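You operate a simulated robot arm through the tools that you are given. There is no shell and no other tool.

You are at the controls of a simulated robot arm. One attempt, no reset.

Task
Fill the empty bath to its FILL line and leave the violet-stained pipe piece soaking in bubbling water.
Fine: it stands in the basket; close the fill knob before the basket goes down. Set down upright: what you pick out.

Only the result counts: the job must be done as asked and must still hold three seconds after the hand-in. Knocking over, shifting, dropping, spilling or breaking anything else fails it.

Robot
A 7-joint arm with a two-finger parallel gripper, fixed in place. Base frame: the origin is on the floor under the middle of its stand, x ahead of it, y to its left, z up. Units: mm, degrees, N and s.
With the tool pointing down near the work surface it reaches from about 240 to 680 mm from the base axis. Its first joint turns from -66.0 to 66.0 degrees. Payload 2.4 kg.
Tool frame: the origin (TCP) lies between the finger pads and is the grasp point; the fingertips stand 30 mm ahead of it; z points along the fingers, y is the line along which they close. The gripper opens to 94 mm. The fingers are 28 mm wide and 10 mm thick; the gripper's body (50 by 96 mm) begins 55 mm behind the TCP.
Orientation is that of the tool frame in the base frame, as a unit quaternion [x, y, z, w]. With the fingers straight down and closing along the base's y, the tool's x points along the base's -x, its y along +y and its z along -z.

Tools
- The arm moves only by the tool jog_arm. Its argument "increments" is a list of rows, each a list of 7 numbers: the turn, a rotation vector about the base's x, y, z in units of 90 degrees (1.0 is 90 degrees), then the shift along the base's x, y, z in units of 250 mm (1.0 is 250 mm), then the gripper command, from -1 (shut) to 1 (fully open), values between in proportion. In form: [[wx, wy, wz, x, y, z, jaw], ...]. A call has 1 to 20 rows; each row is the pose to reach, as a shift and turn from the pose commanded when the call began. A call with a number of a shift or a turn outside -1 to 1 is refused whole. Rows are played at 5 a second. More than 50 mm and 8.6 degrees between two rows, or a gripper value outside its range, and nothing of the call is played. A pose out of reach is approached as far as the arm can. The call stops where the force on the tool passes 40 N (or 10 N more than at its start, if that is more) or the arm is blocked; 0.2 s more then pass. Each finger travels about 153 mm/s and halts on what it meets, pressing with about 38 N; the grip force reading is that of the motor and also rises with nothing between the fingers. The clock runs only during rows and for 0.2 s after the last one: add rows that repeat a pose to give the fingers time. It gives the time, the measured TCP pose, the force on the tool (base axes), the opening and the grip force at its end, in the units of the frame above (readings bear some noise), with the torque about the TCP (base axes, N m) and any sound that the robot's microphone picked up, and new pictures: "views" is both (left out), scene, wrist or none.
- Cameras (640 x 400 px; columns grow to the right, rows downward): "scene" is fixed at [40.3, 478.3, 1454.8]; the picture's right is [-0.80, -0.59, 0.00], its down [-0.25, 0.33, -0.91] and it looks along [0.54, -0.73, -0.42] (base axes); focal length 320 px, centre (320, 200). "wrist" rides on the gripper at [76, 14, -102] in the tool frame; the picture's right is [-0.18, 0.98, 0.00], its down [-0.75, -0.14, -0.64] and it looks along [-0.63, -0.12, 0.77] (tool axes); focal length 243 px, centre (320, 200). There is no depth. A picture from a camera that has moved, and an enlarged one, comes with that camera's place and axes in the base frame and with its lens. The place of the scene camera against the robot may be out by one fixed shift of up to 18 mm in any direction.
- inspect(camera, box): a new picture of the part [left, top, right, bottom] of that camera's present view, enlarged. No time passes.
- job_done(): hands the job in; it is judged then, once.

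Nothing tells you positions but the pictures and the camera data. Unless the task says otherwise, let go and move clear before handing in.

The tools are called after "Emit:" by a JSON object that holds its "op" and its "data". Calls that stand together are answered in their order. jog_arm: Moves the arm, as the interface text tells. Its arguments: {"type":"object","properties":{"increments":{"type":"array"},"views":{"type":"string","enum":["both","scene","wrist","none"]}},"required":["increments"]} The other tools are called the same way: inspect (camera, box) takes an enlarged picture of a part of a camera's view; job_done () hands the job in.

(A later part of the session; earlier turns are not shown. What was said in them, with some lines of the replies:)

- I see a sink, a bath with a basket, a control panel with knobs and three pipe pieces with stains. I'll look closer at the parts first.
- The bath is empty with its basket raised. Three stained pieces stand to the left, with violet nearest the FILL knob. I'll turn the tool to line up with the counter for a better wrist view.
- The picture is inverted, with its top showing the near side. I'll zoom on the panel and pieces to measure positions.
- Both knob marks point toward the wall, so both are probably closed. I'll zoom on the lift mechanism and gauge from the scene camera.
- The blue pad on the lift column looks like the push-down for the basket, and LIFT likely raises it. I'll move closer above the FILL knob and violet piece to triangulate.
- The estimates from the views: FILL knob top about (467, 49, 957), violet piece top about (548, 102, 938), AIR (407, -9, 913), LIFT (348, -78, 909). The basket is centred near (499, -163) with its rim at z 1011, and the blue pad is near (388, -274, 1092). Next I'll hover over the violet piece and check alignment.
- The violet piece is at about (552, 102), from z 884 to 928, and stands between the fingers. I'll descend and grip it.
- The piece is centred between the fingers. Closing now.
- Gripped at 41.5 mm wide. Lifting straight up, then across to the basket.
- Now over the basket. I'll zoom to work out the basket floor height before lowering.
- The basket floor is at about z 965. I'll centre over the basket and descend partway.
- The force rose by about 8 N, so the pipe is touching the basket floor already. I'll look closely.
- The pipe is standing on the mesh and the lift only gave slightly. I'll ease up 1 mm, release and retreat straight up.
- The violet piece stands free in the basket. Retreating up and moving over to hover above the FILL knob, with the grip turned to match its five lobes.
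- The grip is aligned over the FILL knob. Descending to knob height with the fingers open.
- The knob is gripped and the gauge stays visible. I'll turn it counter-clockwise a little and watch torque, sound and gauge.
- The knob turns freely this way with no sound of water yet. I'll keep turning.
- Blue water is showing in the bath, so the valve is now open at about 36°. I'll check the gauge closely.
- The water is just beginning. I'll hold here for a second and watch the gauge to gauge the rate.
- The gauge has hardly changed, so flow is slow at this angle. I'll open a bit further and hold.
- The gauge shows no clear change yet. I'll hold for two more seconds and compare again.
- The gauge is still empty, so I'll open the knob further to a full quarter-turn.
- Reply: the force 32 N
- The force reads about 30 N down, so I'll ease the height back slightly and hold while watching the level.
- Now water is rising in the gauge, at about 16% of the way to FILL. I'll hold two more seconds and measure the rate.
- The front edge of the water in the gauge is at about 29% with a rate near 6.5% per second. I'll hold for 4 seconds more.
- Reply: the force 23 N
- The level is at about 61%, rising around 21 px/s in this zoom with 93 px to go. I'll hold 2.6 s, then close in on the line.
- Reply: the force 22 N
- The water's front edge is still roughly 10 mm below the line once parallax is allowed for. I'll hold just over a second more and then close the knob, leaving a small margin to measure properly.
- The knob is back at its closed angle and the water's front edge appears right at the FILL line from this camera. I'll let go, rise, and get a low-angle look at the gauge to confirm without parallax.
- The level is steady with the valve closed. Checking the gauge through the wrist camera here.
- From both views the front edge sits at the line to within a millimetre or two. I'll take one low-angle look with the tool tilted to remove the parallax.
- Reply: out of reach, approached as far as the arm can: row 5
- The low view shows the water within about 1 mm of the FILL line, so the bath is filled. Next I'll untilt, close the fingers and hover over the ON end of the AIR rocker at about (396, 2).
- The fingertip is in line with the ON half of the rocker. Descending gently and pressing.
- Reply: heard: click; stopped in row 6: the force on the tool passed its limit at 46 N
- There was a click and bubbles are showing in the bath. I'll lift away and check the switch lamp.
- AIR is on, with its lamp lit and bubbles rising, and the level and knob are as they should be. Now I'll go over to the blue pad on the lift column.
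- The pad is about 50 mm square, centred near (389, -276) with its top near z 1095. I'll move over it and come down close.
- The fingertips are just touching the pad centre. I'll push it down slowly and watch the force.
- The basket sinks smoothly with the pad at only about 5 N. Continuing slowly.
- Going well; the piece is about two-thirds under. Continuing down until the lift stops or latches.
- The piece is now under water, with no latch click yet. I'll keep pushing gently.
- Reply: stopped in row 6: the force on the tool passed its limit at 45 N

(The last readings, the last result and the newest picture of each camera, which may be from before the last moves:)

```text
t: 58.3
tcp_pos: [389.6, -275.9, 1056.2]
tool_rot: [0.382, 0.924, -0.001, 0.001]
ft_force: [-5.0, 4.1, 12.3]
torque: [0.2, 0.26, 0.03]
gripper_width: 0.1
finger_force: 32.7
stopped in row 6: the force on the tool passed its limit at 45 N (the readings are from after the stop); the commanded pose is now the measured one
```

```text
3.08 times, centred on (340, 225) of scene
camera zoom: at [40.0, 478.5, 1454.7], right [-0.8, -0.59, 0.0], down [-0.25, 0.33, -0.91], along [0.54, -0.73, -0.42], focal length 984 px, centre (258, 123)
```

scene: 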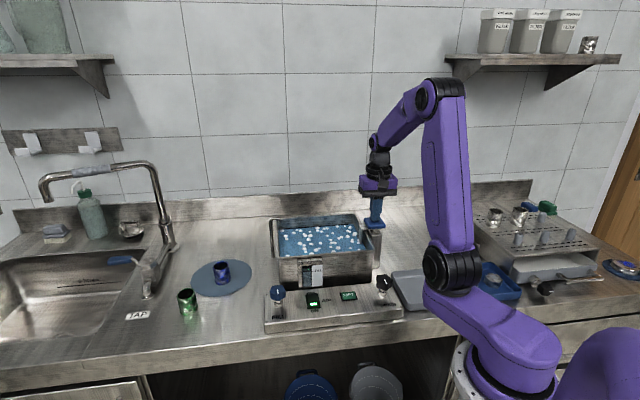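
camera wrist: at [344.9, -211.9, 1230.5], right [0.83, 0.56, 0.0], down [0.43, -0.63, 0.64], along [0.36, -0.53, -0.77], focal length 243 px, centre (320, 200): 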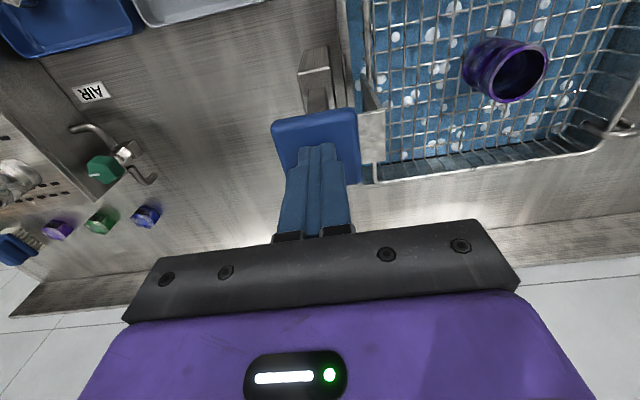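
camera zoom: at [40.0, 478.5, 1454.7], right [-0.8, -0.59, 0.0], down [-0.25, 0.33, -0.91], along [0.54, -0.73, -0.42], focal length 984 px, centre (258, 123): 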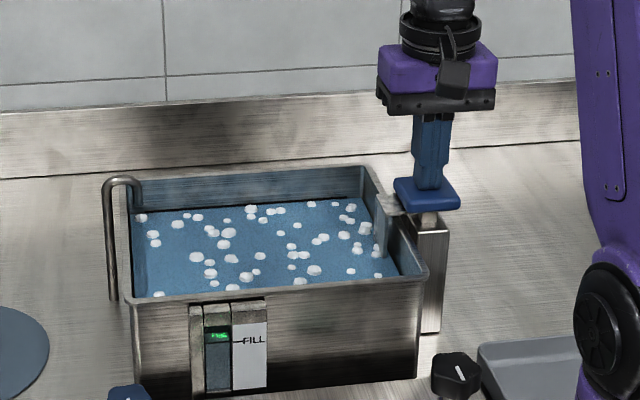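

The lift hit its bottom stop. I'll rise slowly and see whether the pad stays latched down.

Emit:
{"op": "jog_arm", "data": {"increments": [[0, 0, 0, 0, 0, 0.008, -1], [0, 0, 0, 0, 0, 0.016, -1], [0, 0, 0, 0, 0, 0.024, -1], [0, 0, 0, 0, 0, 0.032, -1], [0, 0, 0, 0, 0, 0.04, -1]], "views": "scene"}}

Emit:
{"op": "inspect", "data": {"camera": "scene", "box": [340, 180, 410, 250]}}

```text
t: 59.5
tcp_pos: [390.2, -277.7, 1066.6]
tool_rot: [0.382, 0.924, -0.001, 0.003]
ft_force: [-0.6, 0.4, 0.7]
torque: [-0.01, 0.0, 0.05]
gripper_width: 0.0
finger_force: 33.1
```

scene: 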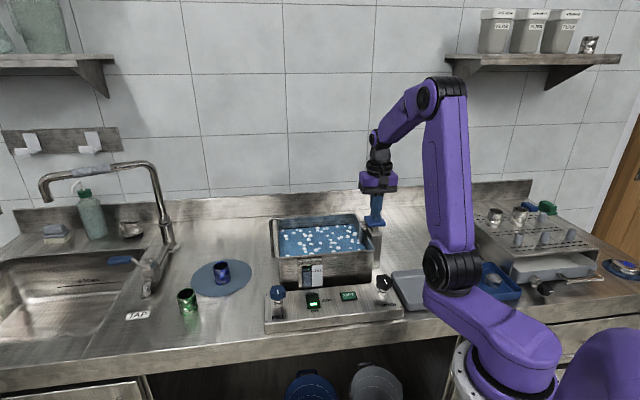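

```text
5.71 times, centred on (375, 215) of scene
camera zoom: at [40.3, 478.3, 1454.8], right [-0.8, -0.59, 0.0], down [-0.25, 0.33, -0.91], along [0.54, -0.73, -0.42], focal length 1827 px, centre (6, 114)
```

zoom: 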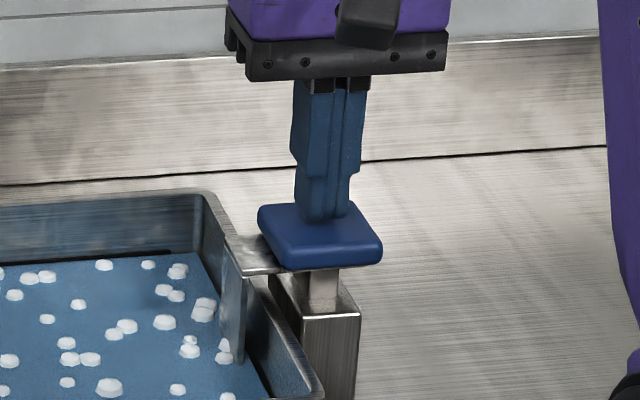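

Emit:
{"op": "inspect", "data": {"camera": "scene", "box": [260, 160, 420, 290]}}

Emit:
{"op": "inspect", "data": {"camera": "wrist", "box": [240, 80, 440, 220]}}

```text
3.08 times, centred on (340, 225) of scene
camera zoom: at [40.3, 478.3, 1454.8], right [-0.8, -0.59, 0.0], down [-0.25, 0.33, -0.91], along [0.54, -0.73, -0.42], focal length 984 px, centre (258, 123)
```

zoom: 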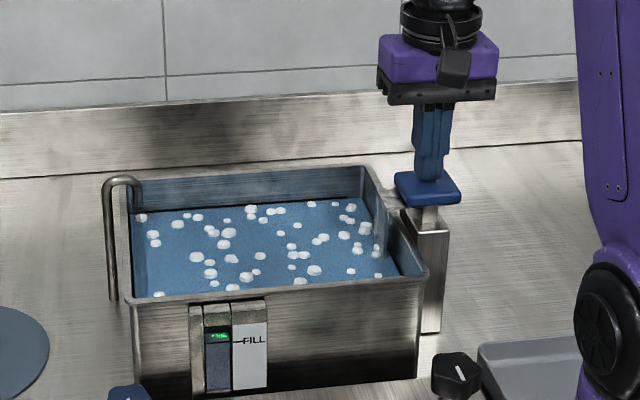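

```text
2.86 times, centred on (340, 150) of wrist
camera zoom: at [345.3, -212.5, 1166.5], right [0.83, 0.56, 0.0], down [0.43, -0.63, 0.65], along [0.37, -0.53, -0.76], focal length 693 px, centre (263, 343)
```

zoom: 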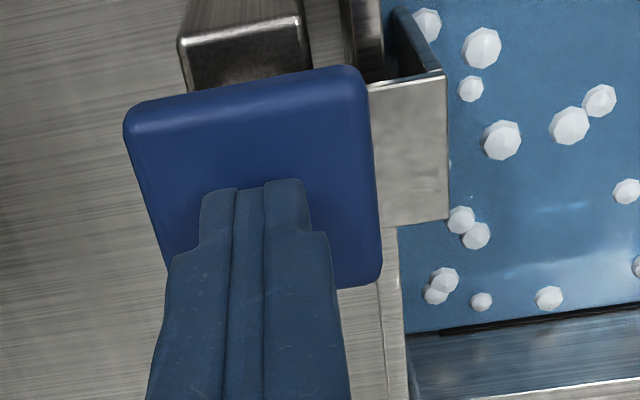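

The pad rose a few millimetres from the stop and I have lost contact. I'll wait a second to see whether it stays there.

Emit:
{"op": "jog_arm", "data": {"increments": [[0, 0, 0, 0, 0, 0.01, -1], [0, 0, 0, 0, 0, 0.02, -1], [0, 0, 0, 0, 0, 0.03, -1], [0, 0, 0, 0, 0, 0.03, -1], [0, 0, 0, 0, 0, 0.03, -1]], "views": "none"}}

Emit:
{"op": "inspect", "data": {"camera": "scene", "box": [260, 160, 420, 290]}}

Emit:
{"op": "inspect", "data": {"camera": "scene", "box": [340, 180, 410, 250]}}

```text
t: 60.7
tcp_pos: [388.8, -275.2, 1072.5]
tool_rot: [0.383, 0.924, -0.001, 0.001]
ft_force: [-0.3, 0.2, 0.0]
torque: [0.0, 0.0, -0.03]
gripper_width: 0.0
finger_force: 32.5
```

```text
3.08 times, centred on (340, 225) of scene
camera zoom: at [40.3, 478.3, 1454.8], right [-0.8, -0.59, 0.0], down [-0.25, 0.33, -0.91], along [0.54, -0.73, -0.42], focal length 984 px, centre (258, 123)
```

zoom: 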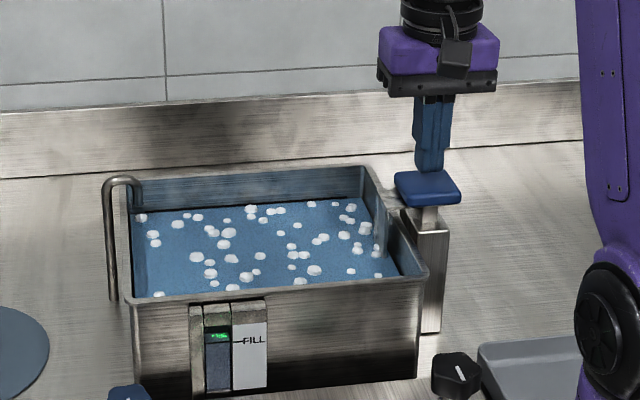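

```text
5.71 times, centred on (375, 215) of scene
camera zoom: at [40.3, 478.3, 1454.8], right [-0.8, -0.59, 0.0], down [-0.25, 0.33, -0.91], along [0.54, -0.73, -0.42], focal length 1827 px, centre (6, 114)
```

zoom: 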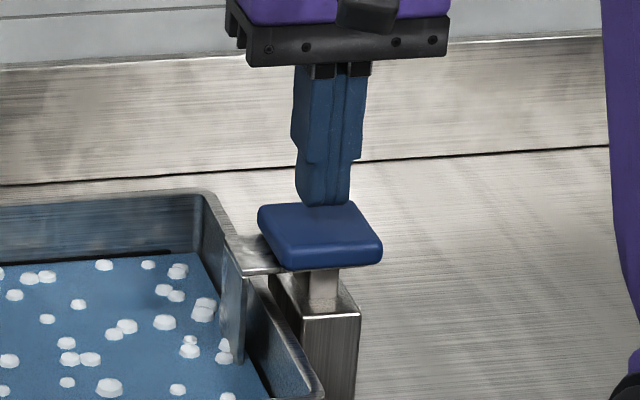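

The pad stays latched down. I'll lift clear and check the bath and the piece.

Emit:
{"op": "jog_arm", "data": {"increments": [[0, 0, 0, 0, 0, 0.15, -1], [0, 0, 0, 0, 0.02, 0.3, -1], [0, 0, 0, 0, 0.1, 0.45, -1], [0, 0, 0, 0, 0.25, 0.55, -1], [0, 0, 0, 0, 0.4, 0.6, -1], [0, 0, 0, 0, 0.5, 0.6, -1], [0, 0, 0, 0, 0.5, 0.6, -1]], "views": "both"}}

Emit:
{"op": "inspect", "data": {"camera": "wrist", "box": [200, 0, 520, 200]}}

Emit:
{"op": "inspect", "data": {"camera": "scene", "box": [240, 200, 420, 330]}}

Emit:
{"op": "inspect", "data": {"camera": "scene", "box": [304, 262, 328, 290]}}

```text
t: 62.3
tcp_pos: [389.5, -151.6, 1220.7]
tool_rot: [0.382, 0.924, 0.0, 0.002]
ft_force: [-0.1, -0.8, 0.3]
torque: [0.03, 0.0, 0.02]
gripper_width: 0.0
finger_force: 32.5
camera wrist: at [345.8, -87.5, 1323.5], right [0.83, 0.56, 0.0], down [0.43, -0.63, 0.65], along [0.37, -0.53, -0.76], focal length 243 px, centre (320, 200)
```

scene: 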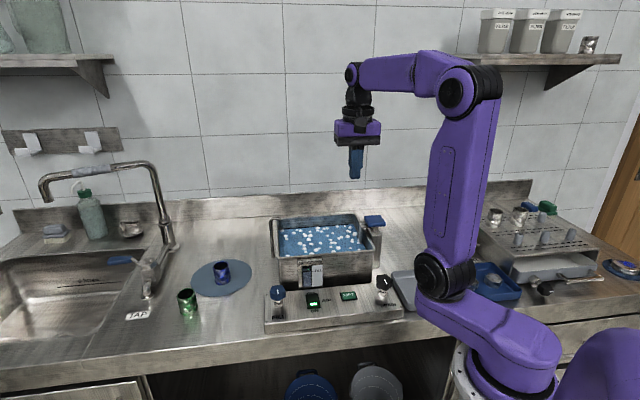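
wrist: 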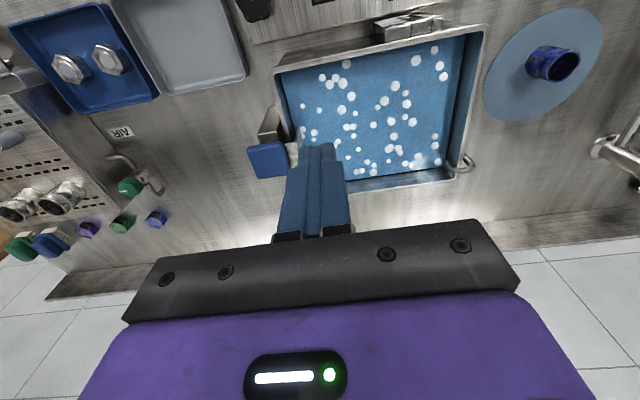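

```text
2.00 times, centred on (360, 100) of wrist
camera zoom: at [345.8, -87.5, 1323.5], right [0.83, 0.56, 0.0], down [0.43, -0.63, 0.65], along [0.37, -0.53, -0.76], focal length 485 px, centre (240, 400)
```

zoom: 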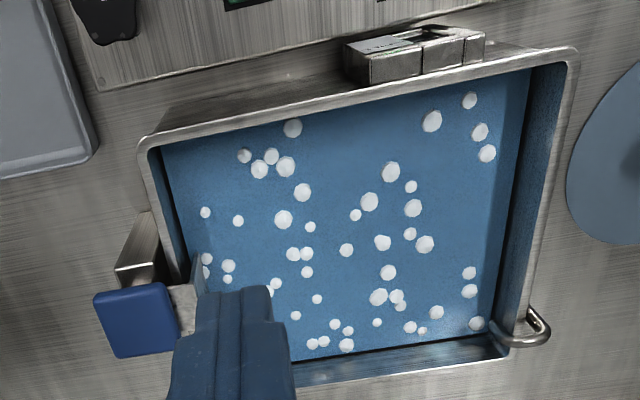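

```text
3.08 times, centred on (330, 265) of scene
camera zoom: at [40.3, 478.3, 1454.8], right [-0.8, -0.59, 0.0], down [-0.25, 0.33, -0.91], along [0.54, -0.73, -0.42], focal length 984 px, centre (289, 0)
```

zoom: 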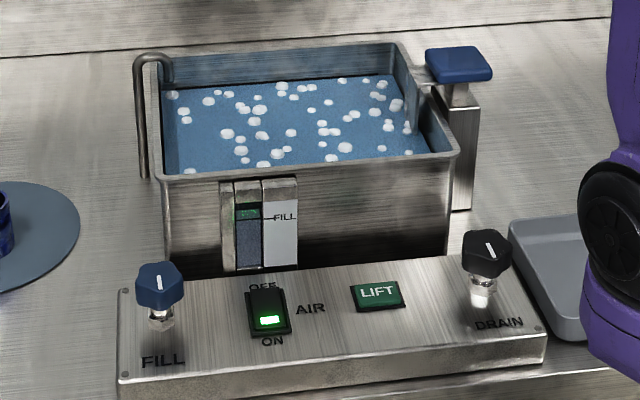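

```text
14.29 times, centred on (316, 276) of scene
camera zoom: at [40.3, 478.3, 1454.8], right [-0.8, -0.59, 0.0], down [-0.25, 0.33, -0.91], along [0.54, -0.73, -0.42], focal length 4567 px, centre (377, -886)
```

zoom: 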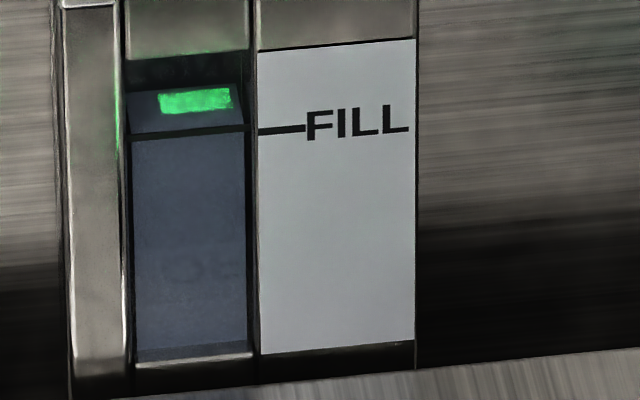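

The piece is submerged in bubbling water, the level is on FILL, the knob is closed and the pad is latched. I'll wait a few seconds to confirm it all holds.

Emit:
{"op": "jog_arm", "data": {"increments": [[0, 0, 0, 0, 0, 0.05, -1], [0, 0, 0, 0, 0, 0.1, -1], [0, 0, 0, 0, 0, 0.1, -1], [0, 0, 0, 0, 0, 0.1, -1], [0, 0, 0, 0, 0, 0.1, -1], [0, 0, 0, 0, 0, 0.1, -1], [0, 0, 0, 0, 0, 0.1, -1], [0, 0, 0, 0, 0, 0.1, -1], [0, 0, 0, 0, 0, 0.1, -1], [0, 0, 0, 0, 0, 0.1, -1], [0, 0, 0, 0, 0, 0.1, -1], [0, 0, 0, 0, 0, 0.1, -1], [0, 0, 0, 0, 0, 0.1, -1], [0, 0, 0, 0, 0, 0.1, -1], [0, 0, 0, 0, 0, 0.1, -1]], "views": "scene"}}

Emit:
{"op": "inspect", "data": {"camera": "scene", "box": [240, 200, 420, 330]}}

Emit:
{"op": "inspect", "data": {"camera": "scene", "box": [304, 262, 328, 290]}}

Emit:
{"op": "inspect", "data": {"camera": "wrist", "box": [220, 0, 520, 200]}}

```text
t: 65.5
tcp_pos: [390.6, -151.8, 1248.4]
tool_rot: [0.383, 0.924, 0.0, 0.002]
ft_force: [-0.6, 0.3, -0.9]
torque: [0.0, -0.03, 0.03]
gripper_width: 0.0
finger_force: 33.2
```

scene: 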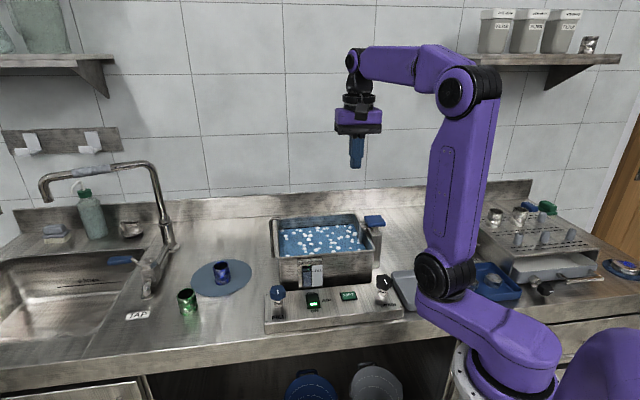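

```text
3.08 times, centred on (330, 265) of scene
camera zoom: at [40.3, 478.3, 1454.8], right [-0.8, -0.59, 0.0], down [-0.25, 0.33, -0.91], along [0.54, -0.73, -0.42], focal length 984 px, centre (289, 0)
```

zoom: 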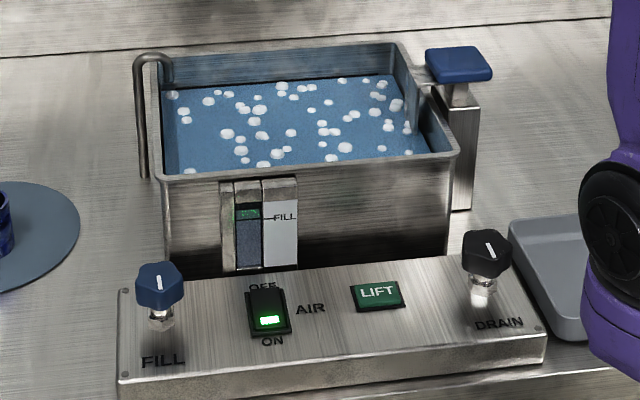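

```text
14.29 times, centred on (316, 276) of scene
camera zoom: at [40.3, 478.3, 1454.8], right [-0.8, -0.59, 0.0], down [-0.25, 0.33, -0.91], along [0.54, -0.73, -0.42], focal length 4567 px, centre (377, -886)
```

zoom: 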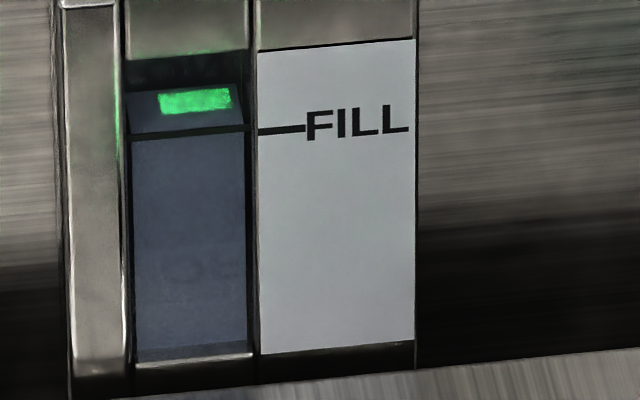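

```text
2.00 times, centred on (370, 100) of wrist
camera zoom: at [345.2, -87.8, 1348.8], right [0.83, 0.56, 0.0], down [0.43, -0.63, 0.65], along [0.37, -0.53, -0.76], focal length 485 px, centre (220, 400)
```

zoom: 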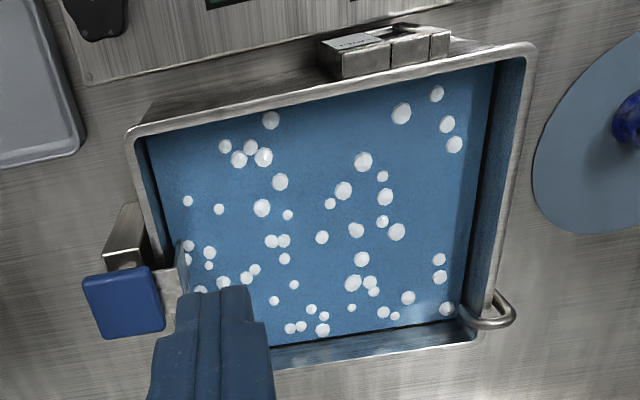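

Everything is holding: the bath is at FILL, the knob is closed, AIR is bubbling, the basket is latched down with the violet piece under water, and the arm is clear. Handing in.

Emit:
{"op": "job_done", "data": {}}

```text
The job is handed in.
```

The job is handed in. The bath is filled to its FILL line and the violet-stained piece is soaking in bubbling water.

- **Piece:** I set it upright in the raised basket before filling. It stayed upright as it went under; the water hides it now, so I couldn't check it again at the bottom.
- **Fill:** The level was within about 1 mm of the line on the gauge. I closed the fill knob before the basket went down, and the level didn't drop or creep up after that.
- **Air:** The AIR switch is on, its lamp is lit and the water is bubbling.
- **Basket:** I pushed it down with the blue pad on the lift column. I heard no latch click, but the pad stayed down on its own for the last few seconds I watched.

The blue and green pieces were not touched, and the arm is clear of everything.
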